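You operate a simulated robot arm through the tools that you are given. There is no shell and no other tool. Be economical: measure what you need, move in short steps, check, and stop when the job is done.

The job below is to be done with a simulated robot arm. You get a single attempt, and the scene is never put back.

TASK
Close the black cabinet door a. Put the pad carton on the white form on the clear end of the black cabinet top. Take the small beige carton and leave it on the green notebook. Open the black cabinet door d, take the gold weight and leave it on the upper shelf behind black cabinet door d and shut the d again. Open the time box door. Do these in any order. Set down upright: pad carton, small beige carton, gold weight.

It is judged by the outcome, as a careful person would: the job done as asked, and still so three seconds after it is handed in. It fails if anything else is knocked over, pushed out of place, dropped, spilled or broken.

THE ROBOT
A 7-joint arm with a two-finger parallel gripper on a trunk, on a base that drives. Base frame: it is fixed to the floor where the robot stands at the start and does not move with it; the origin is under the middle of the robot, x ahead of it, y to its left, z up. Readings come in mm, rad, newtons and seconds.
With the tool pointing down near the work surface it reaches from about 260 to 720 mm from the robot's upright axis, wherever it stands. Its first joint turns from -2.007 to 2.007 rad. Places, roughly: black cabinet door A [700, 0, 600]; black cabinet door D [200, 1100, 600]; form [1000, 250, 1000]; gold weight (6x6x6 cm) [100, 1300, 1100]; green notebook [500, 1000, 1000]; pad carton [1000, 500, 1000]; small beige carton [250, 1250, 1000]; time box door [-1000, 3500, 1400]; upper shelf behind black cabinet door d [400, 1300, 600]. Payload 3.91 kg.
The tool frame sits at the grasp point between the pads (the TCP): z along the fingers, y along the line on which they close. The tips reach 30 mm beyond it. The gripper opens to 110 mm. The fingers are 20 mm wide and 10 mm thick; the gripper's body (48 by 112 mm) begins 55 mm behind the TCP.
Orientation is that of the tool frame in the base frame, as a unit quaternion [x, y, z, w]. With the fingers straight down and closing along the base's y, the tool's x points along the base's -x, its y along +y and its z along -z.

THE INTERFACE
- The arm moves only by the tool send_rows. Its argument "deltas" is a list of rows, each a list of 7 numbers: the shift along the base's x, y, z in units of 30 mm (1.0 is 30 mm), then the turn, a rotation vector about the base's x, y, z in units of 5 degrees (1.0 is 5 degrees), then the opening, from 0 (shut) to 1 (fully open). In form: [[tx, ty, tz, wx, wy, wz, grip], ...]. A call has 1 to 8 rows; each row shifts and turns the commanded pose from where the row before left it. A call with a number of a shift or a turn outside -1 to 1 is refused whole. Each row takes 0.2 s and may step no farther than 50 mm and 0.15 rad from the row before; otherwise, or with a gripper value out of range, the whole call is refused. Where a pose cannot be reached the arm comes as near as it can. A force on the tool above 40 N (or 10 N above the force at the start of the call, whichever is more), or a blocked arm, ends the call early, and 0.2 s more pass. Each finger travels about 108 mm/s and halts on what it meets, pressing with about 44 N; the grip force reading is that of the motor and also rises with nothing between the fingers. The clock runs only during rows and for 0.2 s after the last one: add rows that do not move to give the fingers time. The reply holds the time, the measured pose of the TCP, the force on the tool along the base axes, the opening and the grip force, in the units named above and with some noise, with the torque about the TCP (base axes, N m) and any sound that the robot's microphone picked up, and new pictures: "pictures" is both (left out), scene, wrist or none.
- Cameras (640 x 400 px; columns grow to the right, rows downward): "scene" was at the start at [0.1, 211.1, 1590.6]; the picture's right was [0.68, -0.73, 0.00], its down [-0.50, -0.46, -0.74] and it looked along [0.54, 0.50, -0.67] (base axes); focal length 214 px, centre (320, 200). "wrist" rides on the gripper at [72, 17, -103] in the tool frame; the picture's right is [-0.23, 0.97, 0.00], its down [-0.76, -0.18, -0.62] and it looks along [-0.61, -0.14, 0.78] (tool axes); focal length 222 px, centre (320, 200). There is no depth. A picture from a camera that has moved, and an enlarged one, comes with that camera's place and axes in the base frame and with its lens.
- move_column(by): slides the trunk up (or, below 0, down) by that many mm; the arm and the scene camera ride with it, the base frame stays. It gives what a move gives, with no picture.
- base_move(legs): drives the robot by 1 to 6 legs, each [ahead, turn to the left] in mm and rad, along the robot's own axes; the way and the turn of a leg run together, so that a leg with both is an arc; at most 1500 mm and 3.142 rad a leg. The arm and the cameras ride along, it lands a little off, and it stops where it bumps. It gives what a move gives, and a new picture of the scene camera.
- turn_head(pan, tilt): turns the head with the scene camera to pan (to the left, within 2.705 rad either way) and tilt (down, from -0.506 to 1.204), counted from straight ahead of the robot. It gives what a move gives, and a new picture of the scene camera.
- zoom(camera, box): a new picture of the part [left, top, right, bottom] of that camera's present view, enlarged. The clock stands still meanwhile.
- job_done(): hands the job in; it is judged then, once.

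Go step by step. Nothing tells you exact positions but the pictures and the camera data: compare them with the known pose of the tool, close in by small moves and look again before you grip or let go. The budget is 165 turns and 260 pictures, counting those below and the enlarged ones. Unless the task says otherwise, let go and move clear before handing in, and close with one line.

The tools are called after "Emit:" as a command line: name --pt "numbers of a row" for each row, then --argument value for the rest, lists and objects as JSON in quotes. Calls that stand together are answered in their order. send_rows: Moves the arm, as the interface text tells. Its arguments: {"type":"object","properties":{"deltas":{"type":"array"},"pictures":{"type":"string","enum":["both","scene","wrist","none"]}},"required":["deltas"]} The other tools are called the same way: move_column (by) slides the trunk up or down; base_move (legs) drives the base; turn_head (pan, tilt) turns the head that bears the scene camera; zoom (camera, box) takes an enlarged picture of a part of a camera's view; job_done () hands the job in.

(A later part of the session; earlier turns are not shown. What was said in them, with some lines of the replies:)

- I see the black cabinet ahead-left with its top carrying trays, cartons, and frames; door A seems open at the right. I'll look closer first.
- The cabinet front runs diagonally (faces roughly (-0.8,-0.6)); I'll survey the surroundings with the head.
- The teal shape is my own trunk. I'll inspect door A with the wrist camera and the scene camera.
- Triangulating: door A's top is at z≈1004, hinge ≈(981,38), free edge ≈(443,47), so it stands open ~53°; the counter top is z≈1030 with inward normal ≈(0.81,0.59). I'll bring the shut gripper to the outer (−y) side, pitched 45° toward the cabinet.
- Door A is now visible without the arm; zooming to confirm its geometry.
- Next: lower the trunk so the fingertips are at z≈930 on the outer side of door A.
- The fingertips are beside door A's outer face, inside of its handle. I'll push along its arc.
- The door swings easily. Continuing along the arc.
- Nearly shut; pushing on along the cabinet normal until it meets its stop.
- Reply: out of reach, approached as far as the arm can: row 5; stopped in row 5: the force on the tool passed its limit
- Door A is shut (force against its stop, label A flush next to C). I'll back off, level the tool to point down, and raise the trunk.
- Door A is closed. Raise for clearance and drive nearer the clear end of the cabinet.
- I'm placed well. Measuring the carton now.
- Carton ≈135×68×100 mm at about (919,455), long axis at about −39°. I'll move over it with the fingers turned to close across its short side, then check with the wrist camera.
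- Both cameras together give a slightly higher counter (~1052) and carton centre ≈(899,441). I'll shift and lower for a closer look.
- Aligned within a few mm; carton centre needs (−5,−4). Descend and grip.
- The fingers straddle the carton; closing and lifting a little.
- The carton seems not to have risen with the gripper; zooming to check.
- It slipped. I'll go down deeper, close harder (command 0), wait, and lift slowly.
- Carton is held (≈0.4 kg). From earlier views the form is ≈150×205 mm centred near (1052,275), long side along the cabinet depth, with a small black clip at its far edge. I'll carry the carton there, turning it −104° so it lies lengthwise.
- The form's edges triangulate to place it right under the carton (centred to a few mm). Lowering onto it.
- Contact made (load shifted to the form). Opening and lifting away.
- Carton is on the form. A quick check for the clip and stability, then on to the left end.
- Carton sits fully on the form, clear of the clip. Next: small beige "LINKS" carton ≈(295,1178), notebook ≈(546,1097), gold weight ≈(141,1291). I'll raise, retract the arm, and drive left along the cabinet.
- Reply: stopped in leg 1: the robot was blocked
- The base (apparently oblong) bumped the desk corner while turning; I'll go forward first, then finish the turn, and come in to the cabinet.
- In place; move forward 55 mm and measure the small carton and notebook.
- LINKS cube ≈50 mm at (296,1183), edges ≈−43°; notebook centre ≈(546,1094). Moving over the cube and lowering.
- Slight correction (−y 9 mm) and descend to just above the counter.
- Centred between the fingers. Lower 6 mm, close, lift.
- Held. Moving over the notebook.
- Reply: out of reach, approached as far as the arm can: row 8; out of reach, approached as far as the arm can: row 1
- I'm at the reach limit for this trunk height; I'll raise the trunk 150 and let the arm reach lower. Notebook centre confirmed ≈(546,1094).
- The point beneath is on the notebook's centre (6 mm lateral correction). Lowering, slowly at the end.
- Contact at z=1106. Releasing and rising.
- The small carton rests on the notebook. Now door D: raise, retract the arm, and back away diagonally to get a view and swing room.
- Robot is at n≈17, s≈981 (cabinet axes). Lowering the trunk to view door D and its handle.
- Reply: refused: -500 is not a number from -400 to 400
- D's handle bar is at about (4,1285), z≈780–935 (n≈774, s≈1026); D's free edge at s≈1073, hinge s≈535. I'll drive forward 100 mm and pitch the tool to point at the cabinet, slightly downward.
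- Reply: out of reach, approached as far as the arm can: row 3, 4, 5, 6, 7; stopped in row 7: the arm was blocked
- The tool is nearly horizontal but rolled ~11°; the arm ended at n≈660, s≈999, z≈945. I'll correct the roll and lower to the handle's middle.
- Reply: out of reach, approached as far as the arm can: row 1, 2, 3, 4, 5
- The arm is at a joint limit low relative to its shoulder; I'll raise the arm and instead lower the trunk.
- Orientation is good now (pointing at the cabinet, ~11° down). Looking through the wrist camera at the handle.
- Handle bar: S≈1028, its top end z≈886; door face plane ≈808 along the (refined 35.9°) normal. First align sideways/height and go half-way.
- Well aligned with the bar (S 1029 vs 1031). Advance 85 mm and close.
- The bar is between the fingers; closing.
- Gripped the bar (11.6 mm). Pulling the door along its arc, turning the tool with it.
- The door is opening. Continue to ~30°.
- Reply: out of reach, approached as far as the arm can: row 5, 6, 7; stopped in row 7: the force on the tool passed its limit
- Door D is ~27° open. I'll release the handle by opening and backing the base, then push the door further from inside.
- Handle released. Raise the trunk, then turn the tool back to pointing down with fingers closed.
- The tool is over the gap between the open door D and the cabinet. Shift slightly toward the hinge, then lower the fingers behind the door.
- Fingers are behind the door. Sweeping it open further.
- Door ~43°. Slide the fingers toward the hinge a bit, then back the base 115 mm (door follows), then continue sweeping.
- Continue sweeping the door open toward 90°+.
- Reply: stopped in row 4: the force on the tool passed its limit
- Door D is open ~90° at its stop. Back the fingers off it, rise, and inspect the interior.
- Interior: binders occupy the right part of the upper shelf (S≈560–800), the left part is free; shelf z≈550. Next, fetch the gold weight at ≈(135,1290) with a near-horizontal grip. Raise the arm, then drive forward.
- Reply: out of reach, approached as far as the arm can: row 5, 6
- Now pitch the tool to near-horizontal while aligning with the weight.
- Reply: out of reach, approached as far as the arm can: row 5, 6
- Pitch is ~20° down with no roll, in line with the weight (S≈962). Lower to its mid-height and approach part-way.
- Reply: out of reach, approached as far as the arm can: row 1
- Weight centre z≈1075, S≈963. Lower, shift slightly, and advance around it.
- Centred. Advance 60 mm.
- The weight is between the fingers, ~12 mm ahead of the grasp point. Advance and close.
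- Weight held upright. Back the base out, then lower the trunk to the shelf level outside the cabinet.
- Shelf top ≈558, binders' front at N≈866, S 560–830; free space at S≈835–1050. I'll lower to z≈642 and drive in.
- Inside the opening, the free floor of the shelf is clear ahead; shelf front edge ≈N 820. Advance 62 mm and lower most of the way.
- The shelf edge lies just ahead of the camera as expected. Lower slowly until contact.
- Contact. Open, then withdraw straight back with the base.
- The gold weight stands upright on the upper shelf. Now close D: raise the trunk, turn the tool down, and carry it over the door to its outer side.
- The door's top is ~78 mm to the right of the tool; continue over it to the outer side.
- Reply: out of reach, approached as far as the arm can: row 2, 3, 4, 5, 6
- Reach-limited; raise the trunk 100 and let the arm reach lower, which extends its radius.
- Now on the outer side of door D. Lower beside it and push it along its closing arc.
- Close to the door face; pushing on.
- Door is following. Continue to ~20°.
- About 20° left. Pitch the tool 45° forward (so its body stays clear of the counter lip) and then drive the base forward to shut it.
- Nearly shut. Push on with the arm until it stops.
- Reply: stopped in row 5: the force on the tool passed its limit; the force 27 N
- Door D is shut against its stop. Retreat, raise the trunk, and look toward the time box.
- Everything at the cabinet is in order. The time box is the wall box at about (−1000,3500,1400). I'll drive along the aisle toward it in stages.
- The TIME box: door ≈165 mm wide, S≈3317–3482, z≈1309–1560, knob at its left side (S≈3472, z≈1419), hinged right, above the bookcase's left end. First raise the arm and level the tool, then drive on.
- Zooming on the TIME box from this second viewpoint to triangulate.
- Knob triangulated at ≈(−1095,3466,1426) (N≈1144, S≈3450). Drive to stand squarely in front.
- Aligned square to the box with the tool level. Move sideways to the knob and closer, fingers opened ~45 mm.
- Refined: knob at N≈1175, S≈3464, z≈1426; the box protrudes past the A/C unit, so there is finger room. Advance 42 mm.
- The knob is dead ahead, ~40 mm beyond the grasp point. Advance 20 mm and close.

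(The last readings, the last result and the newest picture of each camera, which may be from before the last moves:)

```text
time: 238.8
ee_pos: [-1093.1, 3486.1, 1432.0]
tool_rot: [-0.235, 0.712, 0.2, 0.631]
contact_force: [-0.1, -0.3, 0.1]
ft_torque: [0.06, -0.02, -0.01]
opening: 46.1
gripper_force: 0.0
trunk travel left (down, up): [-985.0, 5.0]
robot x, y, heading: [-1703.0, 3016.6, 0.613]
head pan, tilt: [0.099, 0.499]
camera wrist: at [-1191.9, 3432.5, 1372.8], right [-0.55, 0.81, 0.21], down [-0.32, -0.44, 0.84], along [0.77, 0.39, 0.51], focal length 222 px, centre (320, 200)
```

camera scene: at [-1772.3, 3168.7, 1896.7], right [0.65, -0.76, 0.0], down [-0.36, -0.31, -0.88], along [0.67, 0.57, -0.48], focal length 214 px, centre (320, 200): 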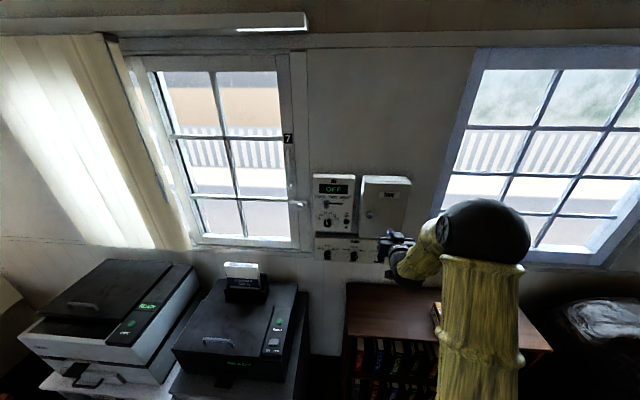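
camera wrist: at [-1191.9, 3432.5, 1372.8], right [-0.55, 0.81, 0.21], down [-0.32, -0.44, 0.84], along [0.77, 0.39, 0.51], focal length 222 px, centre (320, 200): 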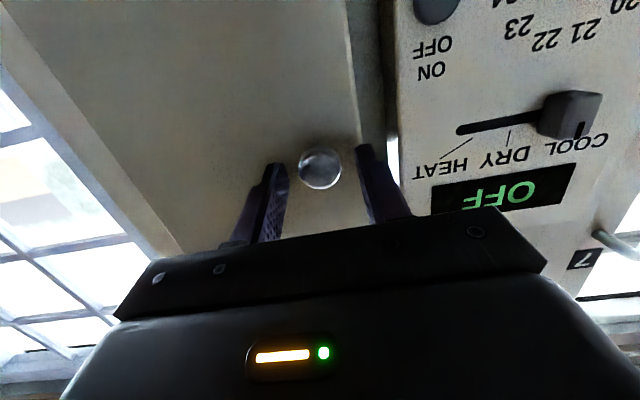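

Knob is between the pads. Close.

Emit:
send_rows --pt "0 0 0 0 0 0 0" --pt "0 0 0 0 0 0 0" --pt "0 0 0 0 0 0 0" --pictures "wrist"

```text
time: 239.6
ee_pos: [-1094.7, 3486.0, 1431.6]
tool_rot: [-0.236, 0.712, 0.201, 0.63]
contact_force: [-0.1, 1.5, -0.1]
ft_torque: [0.02, -0.04, 0.13]
opening: 24.9
gripper_force: 44.9
trunk travel left (down, up): [-985.0, 5.0]
robot x, y, heading: [-1701.1, 3019.3, 0.608]
head pan, tilt: [0.099, 0.499]
camera wrist: at [-1192.3, 3433.2, 1372.7], right [-0.55, 0.81, 0.21], down [-0.32, -0.44, 0.84], along [0.77, 0.39, 0.51], focal length 222 px, centre (320, 200)
```

wrist: 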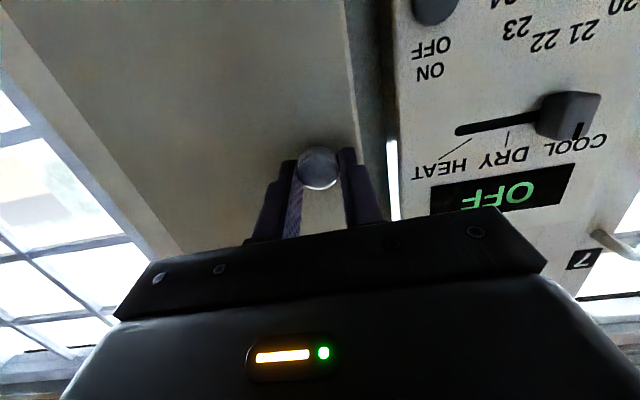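

Gripped (24.9 mm). Pull along the hinge arc, turning with the door.

Emit:
send_rows --pt "-0.293 -0.36 0 0 0 1 0" --pt "-0.262 -0.383 0 0 0 1 0" --pt "-0.227 -0.403 0 0 0 1 0" --pt "-0.193 -0.423 0 0 0 1 0" --pictures "wrist"

Emit:
zoom --camera "scene" --box '[300, 160, 460, 280]'

```text
time: 240.6
ee_pos: [-1118.5, 3434.3, 1432.5]
tool_rot: [-0.354, 0.661, 0.306, 0.586]
contact_force: [10.7, -3.8, 2.4]
ft_torque: [0.1, -0.19, -0.13]
opening: 25.3
gripper_force: 45.2
trunk travel left (down, up): [-985.0, 5.0]
robot x, y, heading: [-1707.1, 3014.7, 0.613]
head pan, tilt: [0.099, 0.499]
camera wrist: at [-1193.2, 3350.6, 1372.4], right [-0.79, 0.57, 0.22], down [-0.15, -0.53, 0.83], along [0.59, 0.63, 0.51], focal length 222 px, centre (320, 200)
```

wrist: 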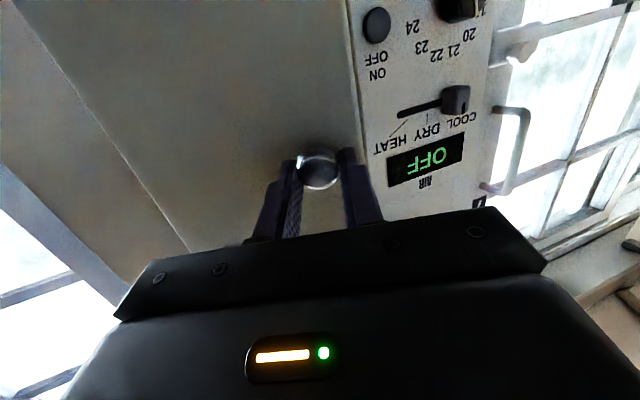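

```text
3.33 times, centred on (380, 220) of scene
camera zoom: at [-1769.1, 3167.1, 1896.9], right [0.65, -0.76, 0.0], down [-0.36, -0.31, -0.88], along [0.66, 0.57, -0.48], focal length 715 px, centre (120, 133)
```

zoom: 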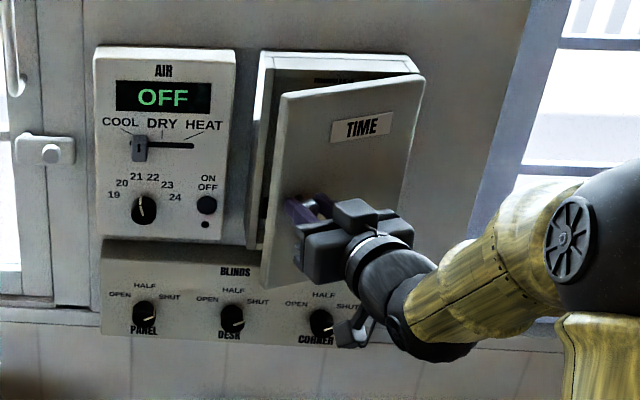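

The TIME door opens. Continuing the arc.

Emit:
send_rows --pt "-0.12 -0.48 0 0 0 1 0" --pt "-0.09 -0.48 0 0 0 1 0" --pt "-0.06 -0.48 0 0 0 1 0" --pt "-0.02 -0.48 0 0 0 1 0" --pictures "none"

Emit:
send_rows --pt "0.02 -0.47 0 0 0 1 0" --pt "0.05 -0.47 0 0 0 1 0" --pt "0.09 -0.46 0 0 0 1 0" --pictures "wrist"

Emit:
zoom --camera "scene" --box '[300, 140, 500, 280]'

```text
time: 241.6
ee_pos: [-1121.6, 3379.6, 1431.6]
tool_rot: [-0.46, 0.59, 0.405, 0.526]
contact_force: [32.5, 1.6, 15.5]
ft_torque: [0.51, -0.48, -0.44]
opening: 25.0
gripper_force: 44.9
trunk travel left (down, up): [-985.0, 5.0]
robot x, y, heading: [-1705.4, 3013.1, 0.614]
head pan, tilt: [0.099, 0.499]
```

```text
time: 242.2
ee_pos: [-1116.1, 3353.7, 1431.6]
tool_rot: [-0.501, 0.556, 0.439, 0.497]
contact_force: [21.6, 1.0, -2.4]
ft_torque: [-0.72, -0.04, -0.87]
opening: 25.0
gripper_force: 44.8
trunk travel left (down, up): [-985.0, 5.0]
robot x, y, heading: [-1700.8, 3027.7, 0.613]
head pan, tilt: [0.099, 0.499]
stopped in row 2: the force on the tool passed its limit (the readings are from after the stop); the commanded pose is now the measured one
camera wrist: at [-1144.2, 3245.1, 1372.0], right [-0.97, 0.14, 0.22], down [0.11, -0.54, 0.83], along [0.23, 0.83, 0.51], focal length 222 px, centre (320, 200)
```

wrist: 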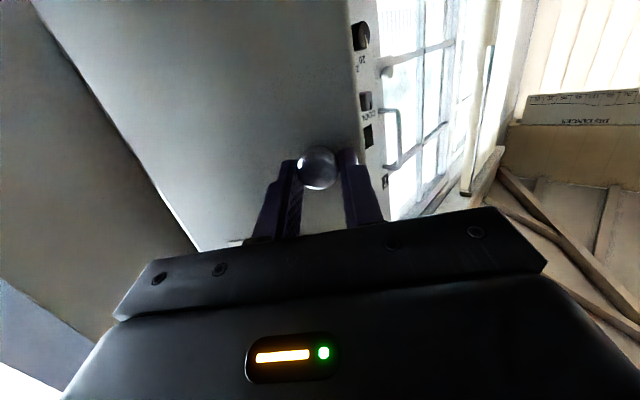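

```text
2.86 times, centred on (400, 210) of scene
camera zoom: at [-1766.1, 3171.4, 1896.1], right [0.65, -0.76, 0.0], down [-0.37, -0.31, -0.88], along [0.66, 0.57, -0.48], focal length 613 px, centre (91, 171)
```

zoom: 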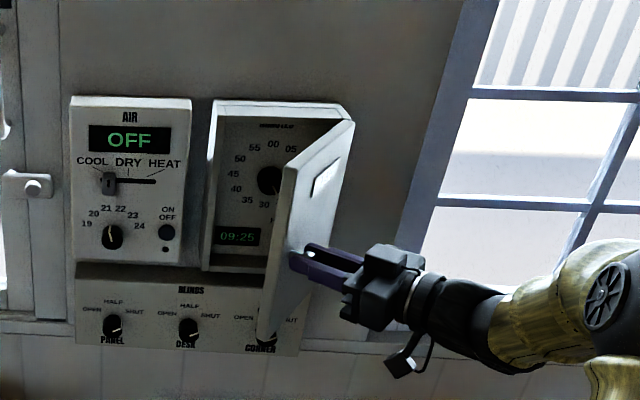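

Open ~50°; now release the knob, back off, and swing the tool round to push the door further from its inner side.

Emit:
send_rows --pt "0 0 0 0 0 0 0.5" --pt "0 0 0 0 0 0 0.5" --pt "-0.09 -0.8 0 0 0 0 0.5" --pt "-0.09 -0.8 0 0 0 0 0.5" --pt "-0.09 -0.8 0 0 0 0 0.5" --pictures "none"

Emit:
send_rows --pt "-0.5 0.25 0 0 0 -1 0" --pt "-0.5 0.25 0 0 0 -1 0" --pt "-0.45 0.27 0 0 0 -1 0" --pt "-0.35 0.32 0 0 0 -1 0" --pt "-0.35 0.32 0 0 0 -1 0" --pt "-0.35 0.37 0 0 0 -1 0" --pt "-0.35 0.45 0 0 0 -1 0" --pt "-0.35 0.48 0 0 0 -1 0" --pictures "wrist"

Emit:
zoom --camera "scene" --box '[300, 140, 500, 280]'

```text
time: 243.4
ee_pos: [-1132.4, 3281.0, 1435.9]
tool_rot: [-0.505, 0.552, 0.441, 0.496]
contact_force: [-1.4, -0.2, 0.2]
ft_torque: [0.01, -0.01, -0.01]
opening: 55.1
gripper_force: 0.0
trunk travel left (down, up): [-985.0, 5.0]
robot x, y, heading: [-1705.3, 3019.8, 0.612]
head pan, tilt: [0.099, 0.499]
```

```text
time: 245.2
ee_pos: [-1229.0, 3367.5, 1433.9]
tool_rot: [-0.285, 0.692, 0.244, 0.617]
contact_force: [0.2, -0.1, -0.1]
ft_torque: [0.02, 0.04, 0.01]
opening: 0.1
gripper_force: 37.4
trunk travel left (down, up): [-985.0, 5.0]
robot x, y, heading: [-1702.8, 3016.0, 0.612]
head pan, tilt: [0.099, 0.499]
camera wrist: at [-1319.0, 3300.8, 1374.7], right [-0.66, 0.72, 0.21], down [-0.26, -0.49, 0.83], along [0.7, 0.49, 0.51], focal length 222 px, centre (320, 200)
```

wrist: 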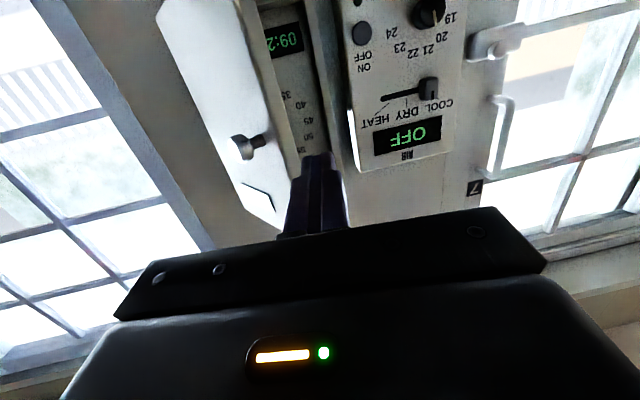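

```text
2.86 times, centred on (400, 210) of scene
camera zoom: at [-1773.5, 3170.4, 1896.4], right [0.65, -0.76, 0.0], down [-0.36, -0.31, -0.88], along [0.67, 0.57, -0.48], focal length 613 px, centre (91, 171)
```

zoom: 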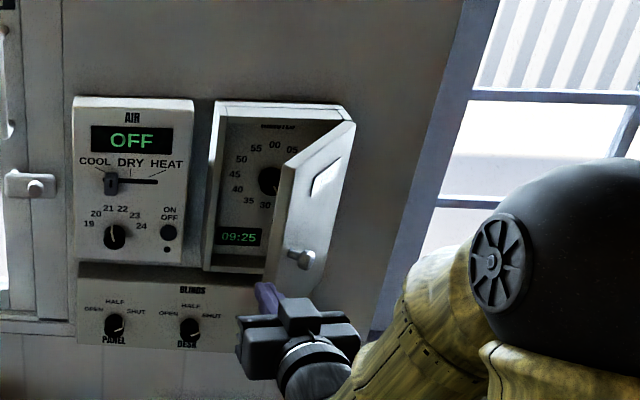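

The closed fingers are just left of the door's free edge. Move in past the edge, then sweep right.

Emit:
send_rows --pt "-0.2 0.27 0 0 0 0 0" --pt "0.675 0.49 0 0 0 0 0" --pt "0.675 0.49 0 0 0 0 0" --pt "0.675 0.49 0 0 0 0 0" --pt "0.675 0.49 0 0 0 0 0" --pictures "wrist"

Emit:
zoom --camera "scene" --box '[300, 140, 500, 280]'

```text
time: 246.4
ee_pos: [-1153.6, 3432.3, 1434.3]
tool_rot: [-0.285, 0.692, 0.245, 0.616]
contact_force: [1.1, 0.7, 0.1]
ft_torque: [-0.01, -0.03, 0.04]
opening: 0.0
gripper_force: 37.5
trunk travel left (down, up): [-985.0, 5.0]
robot x, y, heading: [-1703.6, 3017.1, 0.608]
head pan, tilt: [0.099, 0.499]
camera wrist: at [-1243.3, 3366.4, 1374.3], right [-0.66, 0.72, 0.21], down [-0.26, -0.49, 0.83], along [0.7, 0.49, 0.51], focal length 222 px, centre (320, 200)
```

wrist: 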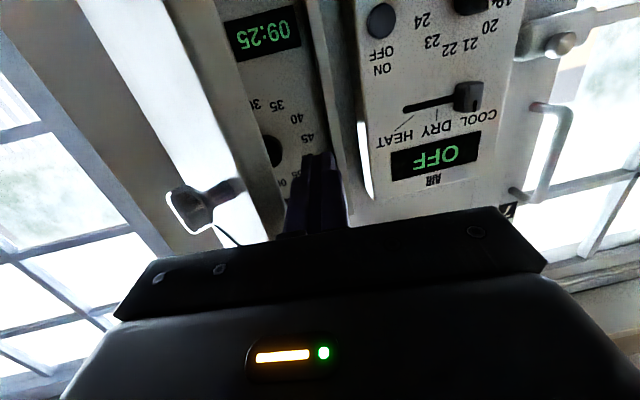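

```text
2.86 times, centred on (400, 210) of scene
camera zoom: at [-1771.2, 3169.6, 1896.6], right [0.65, -0.76, 0.0], down [-0.36, -0.31, -0.88], along [0.67, 0.57, -0.48], focal length 613 px, centre (91, 171)
```

zoom: 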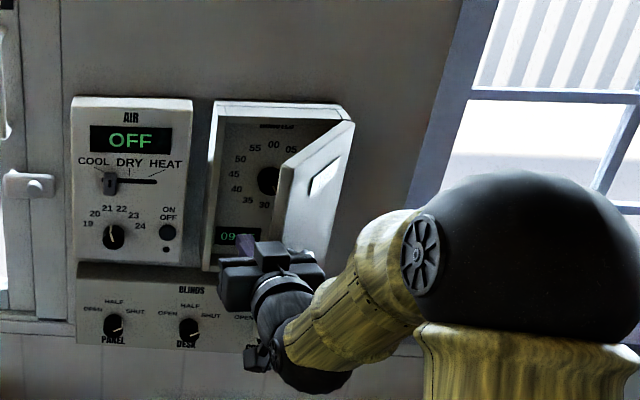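

Fingers are past the edge. Sweep right (toward the hinge side) to swing it open.

Emit:
send_rows --pt "0.585 -0.607 0 0 0 0 0" --pt "0.585 -0.607 0 0 0 0 0" --pt "0.585 -0.607 0 0 0 0 0" --pt "0.585 -0.607 0 0 0 0 0" --pt "0.585 -0.607 0 0 0 0 0" --pt "0.585 -0.607 0 0 0 0 0" --pt "0.5 -0.67 0 0 0 0 0" --pictures "wrist"

Emit:
zoom --camera "scene" --box '[300, 140, 500, 280]'

```text
time: 247.5
ee_pos: [-1086.6, 3345.5, 1436.2]
tool_rot: [-0.28, 0.694, 0.243, 0.617]
contact_force: [-22.3, -19.9, 4.4]
ft_torque: [0.51, -0.57, -1.01]
opening: 0.1
gripper_force: 37.8
trunk travel left (down, up): [-985.0, 5.0]
robot x, y, heading: [-1702.7, 3015.8, 0.605]
head pan, tilt: [0.099, 0.499]
stopped in row 5: the force on the tool passed its limit (the readings are from after the stop); the commanded pose is now the measured one
camera wrist: at [-1177.8, 3281.8, 1376.1], right [-0.65, 0.73, 0.22], down [-0.26, -0.49, 0.83], along [0.71, 0.49, 0.51], focal length 222 px, centre (320, 200)
```

wrist: 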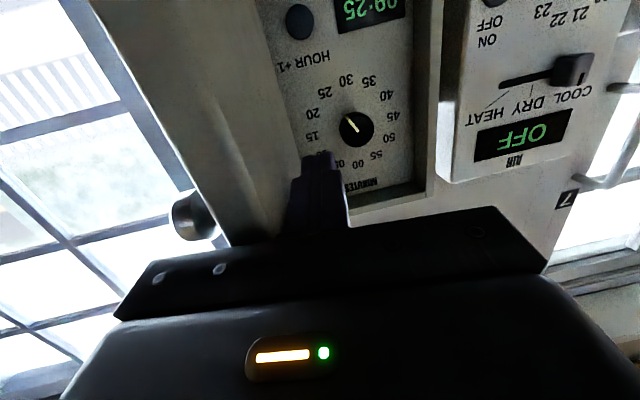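

```text
2.86 times, centred on (400, 210) of scene
camera zoom: at [-1778.5, 3161.5, 1897.3], right [0.65, -0.76, 0.0], down [-0.36, -0.31, -0.88], along [0.67, 0.57, -0.47], focal length 613 px, centre (91, 171)
```

zoom: 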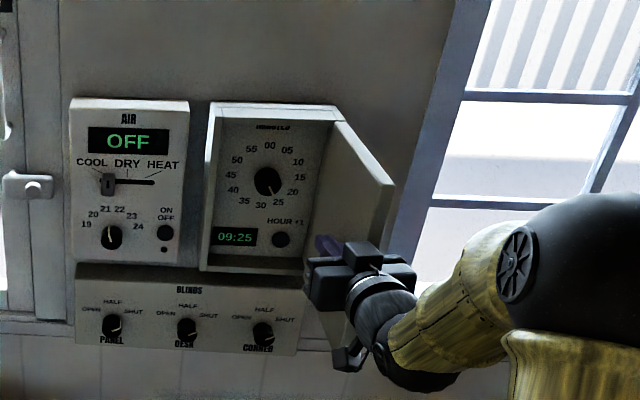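

Door is ~85° open; the edge touched the gripper body. Back off 15 mm and push a little more to the right.

Emit:
send_rows --pt "-0.4 -0.29 0 0 0 0 0" --pt "0.4 -0.55 0 0 0 0 0" --pt "0.4 -0.55 0 0 0 0 0" --pictures "none"

Emit:
zoom --camera "scene" --box '[300, 140, 500, 280]'

```text
time: 248.3
ee_pos: [-1069.6, 3314.9, 1430.1]
tool_rot: [-0.283, 0.695, 0.244, 0.614]
contact_force: [-0.6, -0.6, 0.3]
ft_torque: [0.01, 0.0, -0.01]
opening: 0.0
gripper_force: 37.8
trunk travel left (down, up): [-985.0, 5.0]
robot x, y, heading: [-1703.5, 3016.1, 0.616]
head pan, tilt: [0.099, 0.499]
```

```text
2.86 times, centred on (400, 210) of scene
camera zoom: at [-1770.5, 3169.3, 1896.6], right [0.65, -0.76, 0.0], down [-0.36, -0.31, -0.88], along [0.67, 0.57, -0.48], focal length 613 px, centre (91, 171)
```

zoom: 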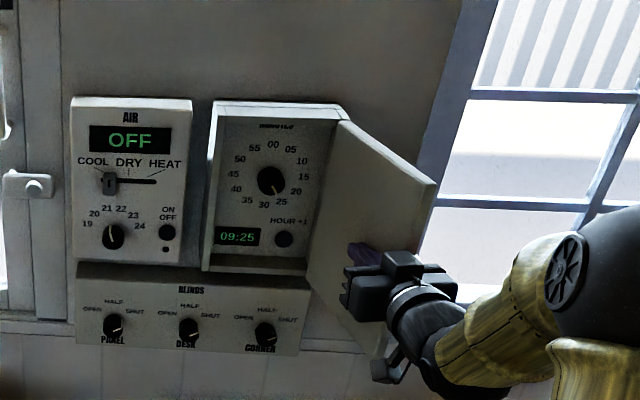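

The TIME door is now wide open (>90°). Withdraw and do a final check of the box and the cabinet.

Emit:
send_rows --pt "-0.4 0.55 0 0 0 0 0" --pt "-0.4 0.55 0 0 0 0 0" --pictures "none"

Emit:
base_move --legs '[[-450, 0]]'

Emit:
turn_head --pan -1.3 --tilt 0.35

Emit:
zoom --camera "scene" --box '[200, 120, 460, 300]'

```text
time: 248.9
ee_pos: [-1094.7, 3345.1, 1431.5]
tool_rot: [-0.283, 0.695, 0.243, 0.615]
contact_force: [0.1, -0.3, -1.1]
ft_torque: [0.01, 0.03, -0.03]
opening: 0.0
gripper_force: 38.0
trunk travel left (down, up): [-985.0, 5.0]
robot x, y, heading: [-1703.8, 3020.0, 0.61]
head pan, tilt: [0.099, 0.499]
```

```text
time: 251.6
ee_pos: [-1468.5, 3086.3, 1432.9]
tool_rot: [-0.285, 0.694, 0.245, 0.614]
contact_force: [-0.3, -0.2, -0.1]
ft_torque: [-0.01, 0.01, -0.01]
opening: 0.1
gripper_force: 37.5
trunk travel left (down, up): [-985.0, 5.0]
robot x, y, heading: [-2078.6, 2753.8, 0.617]
head pan, tilt: [0.099, 0.499]
camera scene: at [-2145.7, 2906.8, 1896.6], right [0.65, -0.76, 0.0], down [-0.36, -0.31, -0.88], along [0.66, 0.57, -0.48], focal length 214 px, centre (320, 200)
```

scene: 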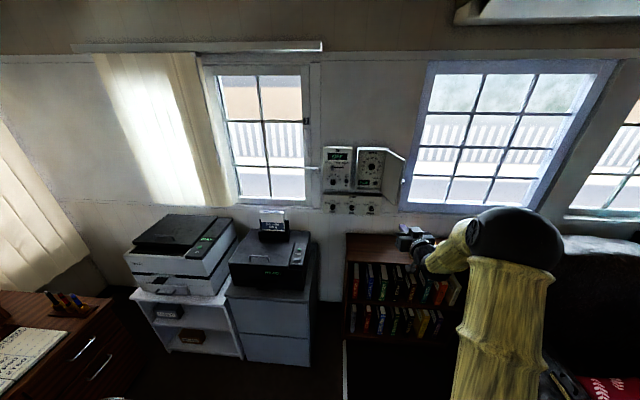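

```text
time: 253.2
ee_pos: [-1467.5, 3087.2, 1432.8]
tool_rot: [-0.283, 0.695, 0.244, 0.614]
contact_force: [0.4, -0.2, -0.5]
ft_torque: [-0.03, 0.02, 0.02]
opening: 0.1
gripper_force: 37.7
trunk travel left (down, up): [-985.0, 5.0]
robot x, y, heading: [-2076.8, 2754.6, 0.613]
head pan, tilt: [-1.3, 0.351]
camera scene: at [-2141.5, 2789.0, 1910.3], right [-0.63, -0.77, 0.0], down [-0.27, 0.22, -0.94], along [0.73, -0.59, -0.34], focal length 214 px, centre (320, 200)
```

scene: 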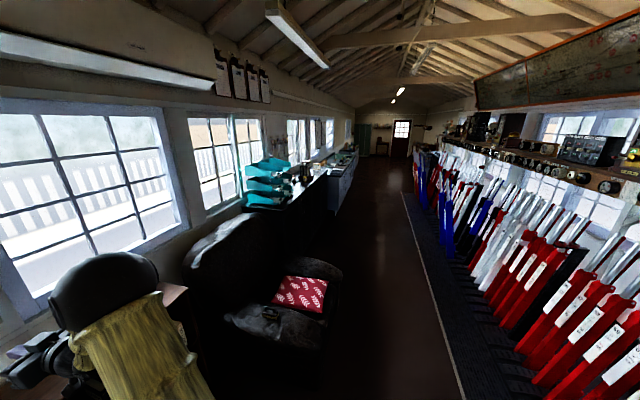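

```text
2.22 times, centred on (330, 210) of scene
camera zoom: at [-2141.5, 2789.0, 1910.3], right [-0.63, -0.77, 0.0], down [-0.27, 0.22, -0.94], along [0.73, -0.59, -0.34], focal length 477 px, centre (298, 178)
```

zoom: 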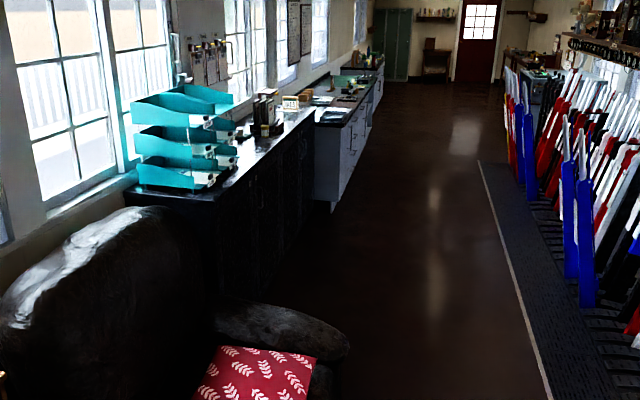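

Both cabinet doors sit flush, the TIME box door stands open, and the placed objects are in position, so I'm handing the job in.

Emit:
job_done

```text
The job is handed in.
```

All five tasks are done: doors A and D are shut, the pad carton is on the form, the small beige carton is on the green notebook, the gold weight is on the upper shelf behind D, and the time box door is open.
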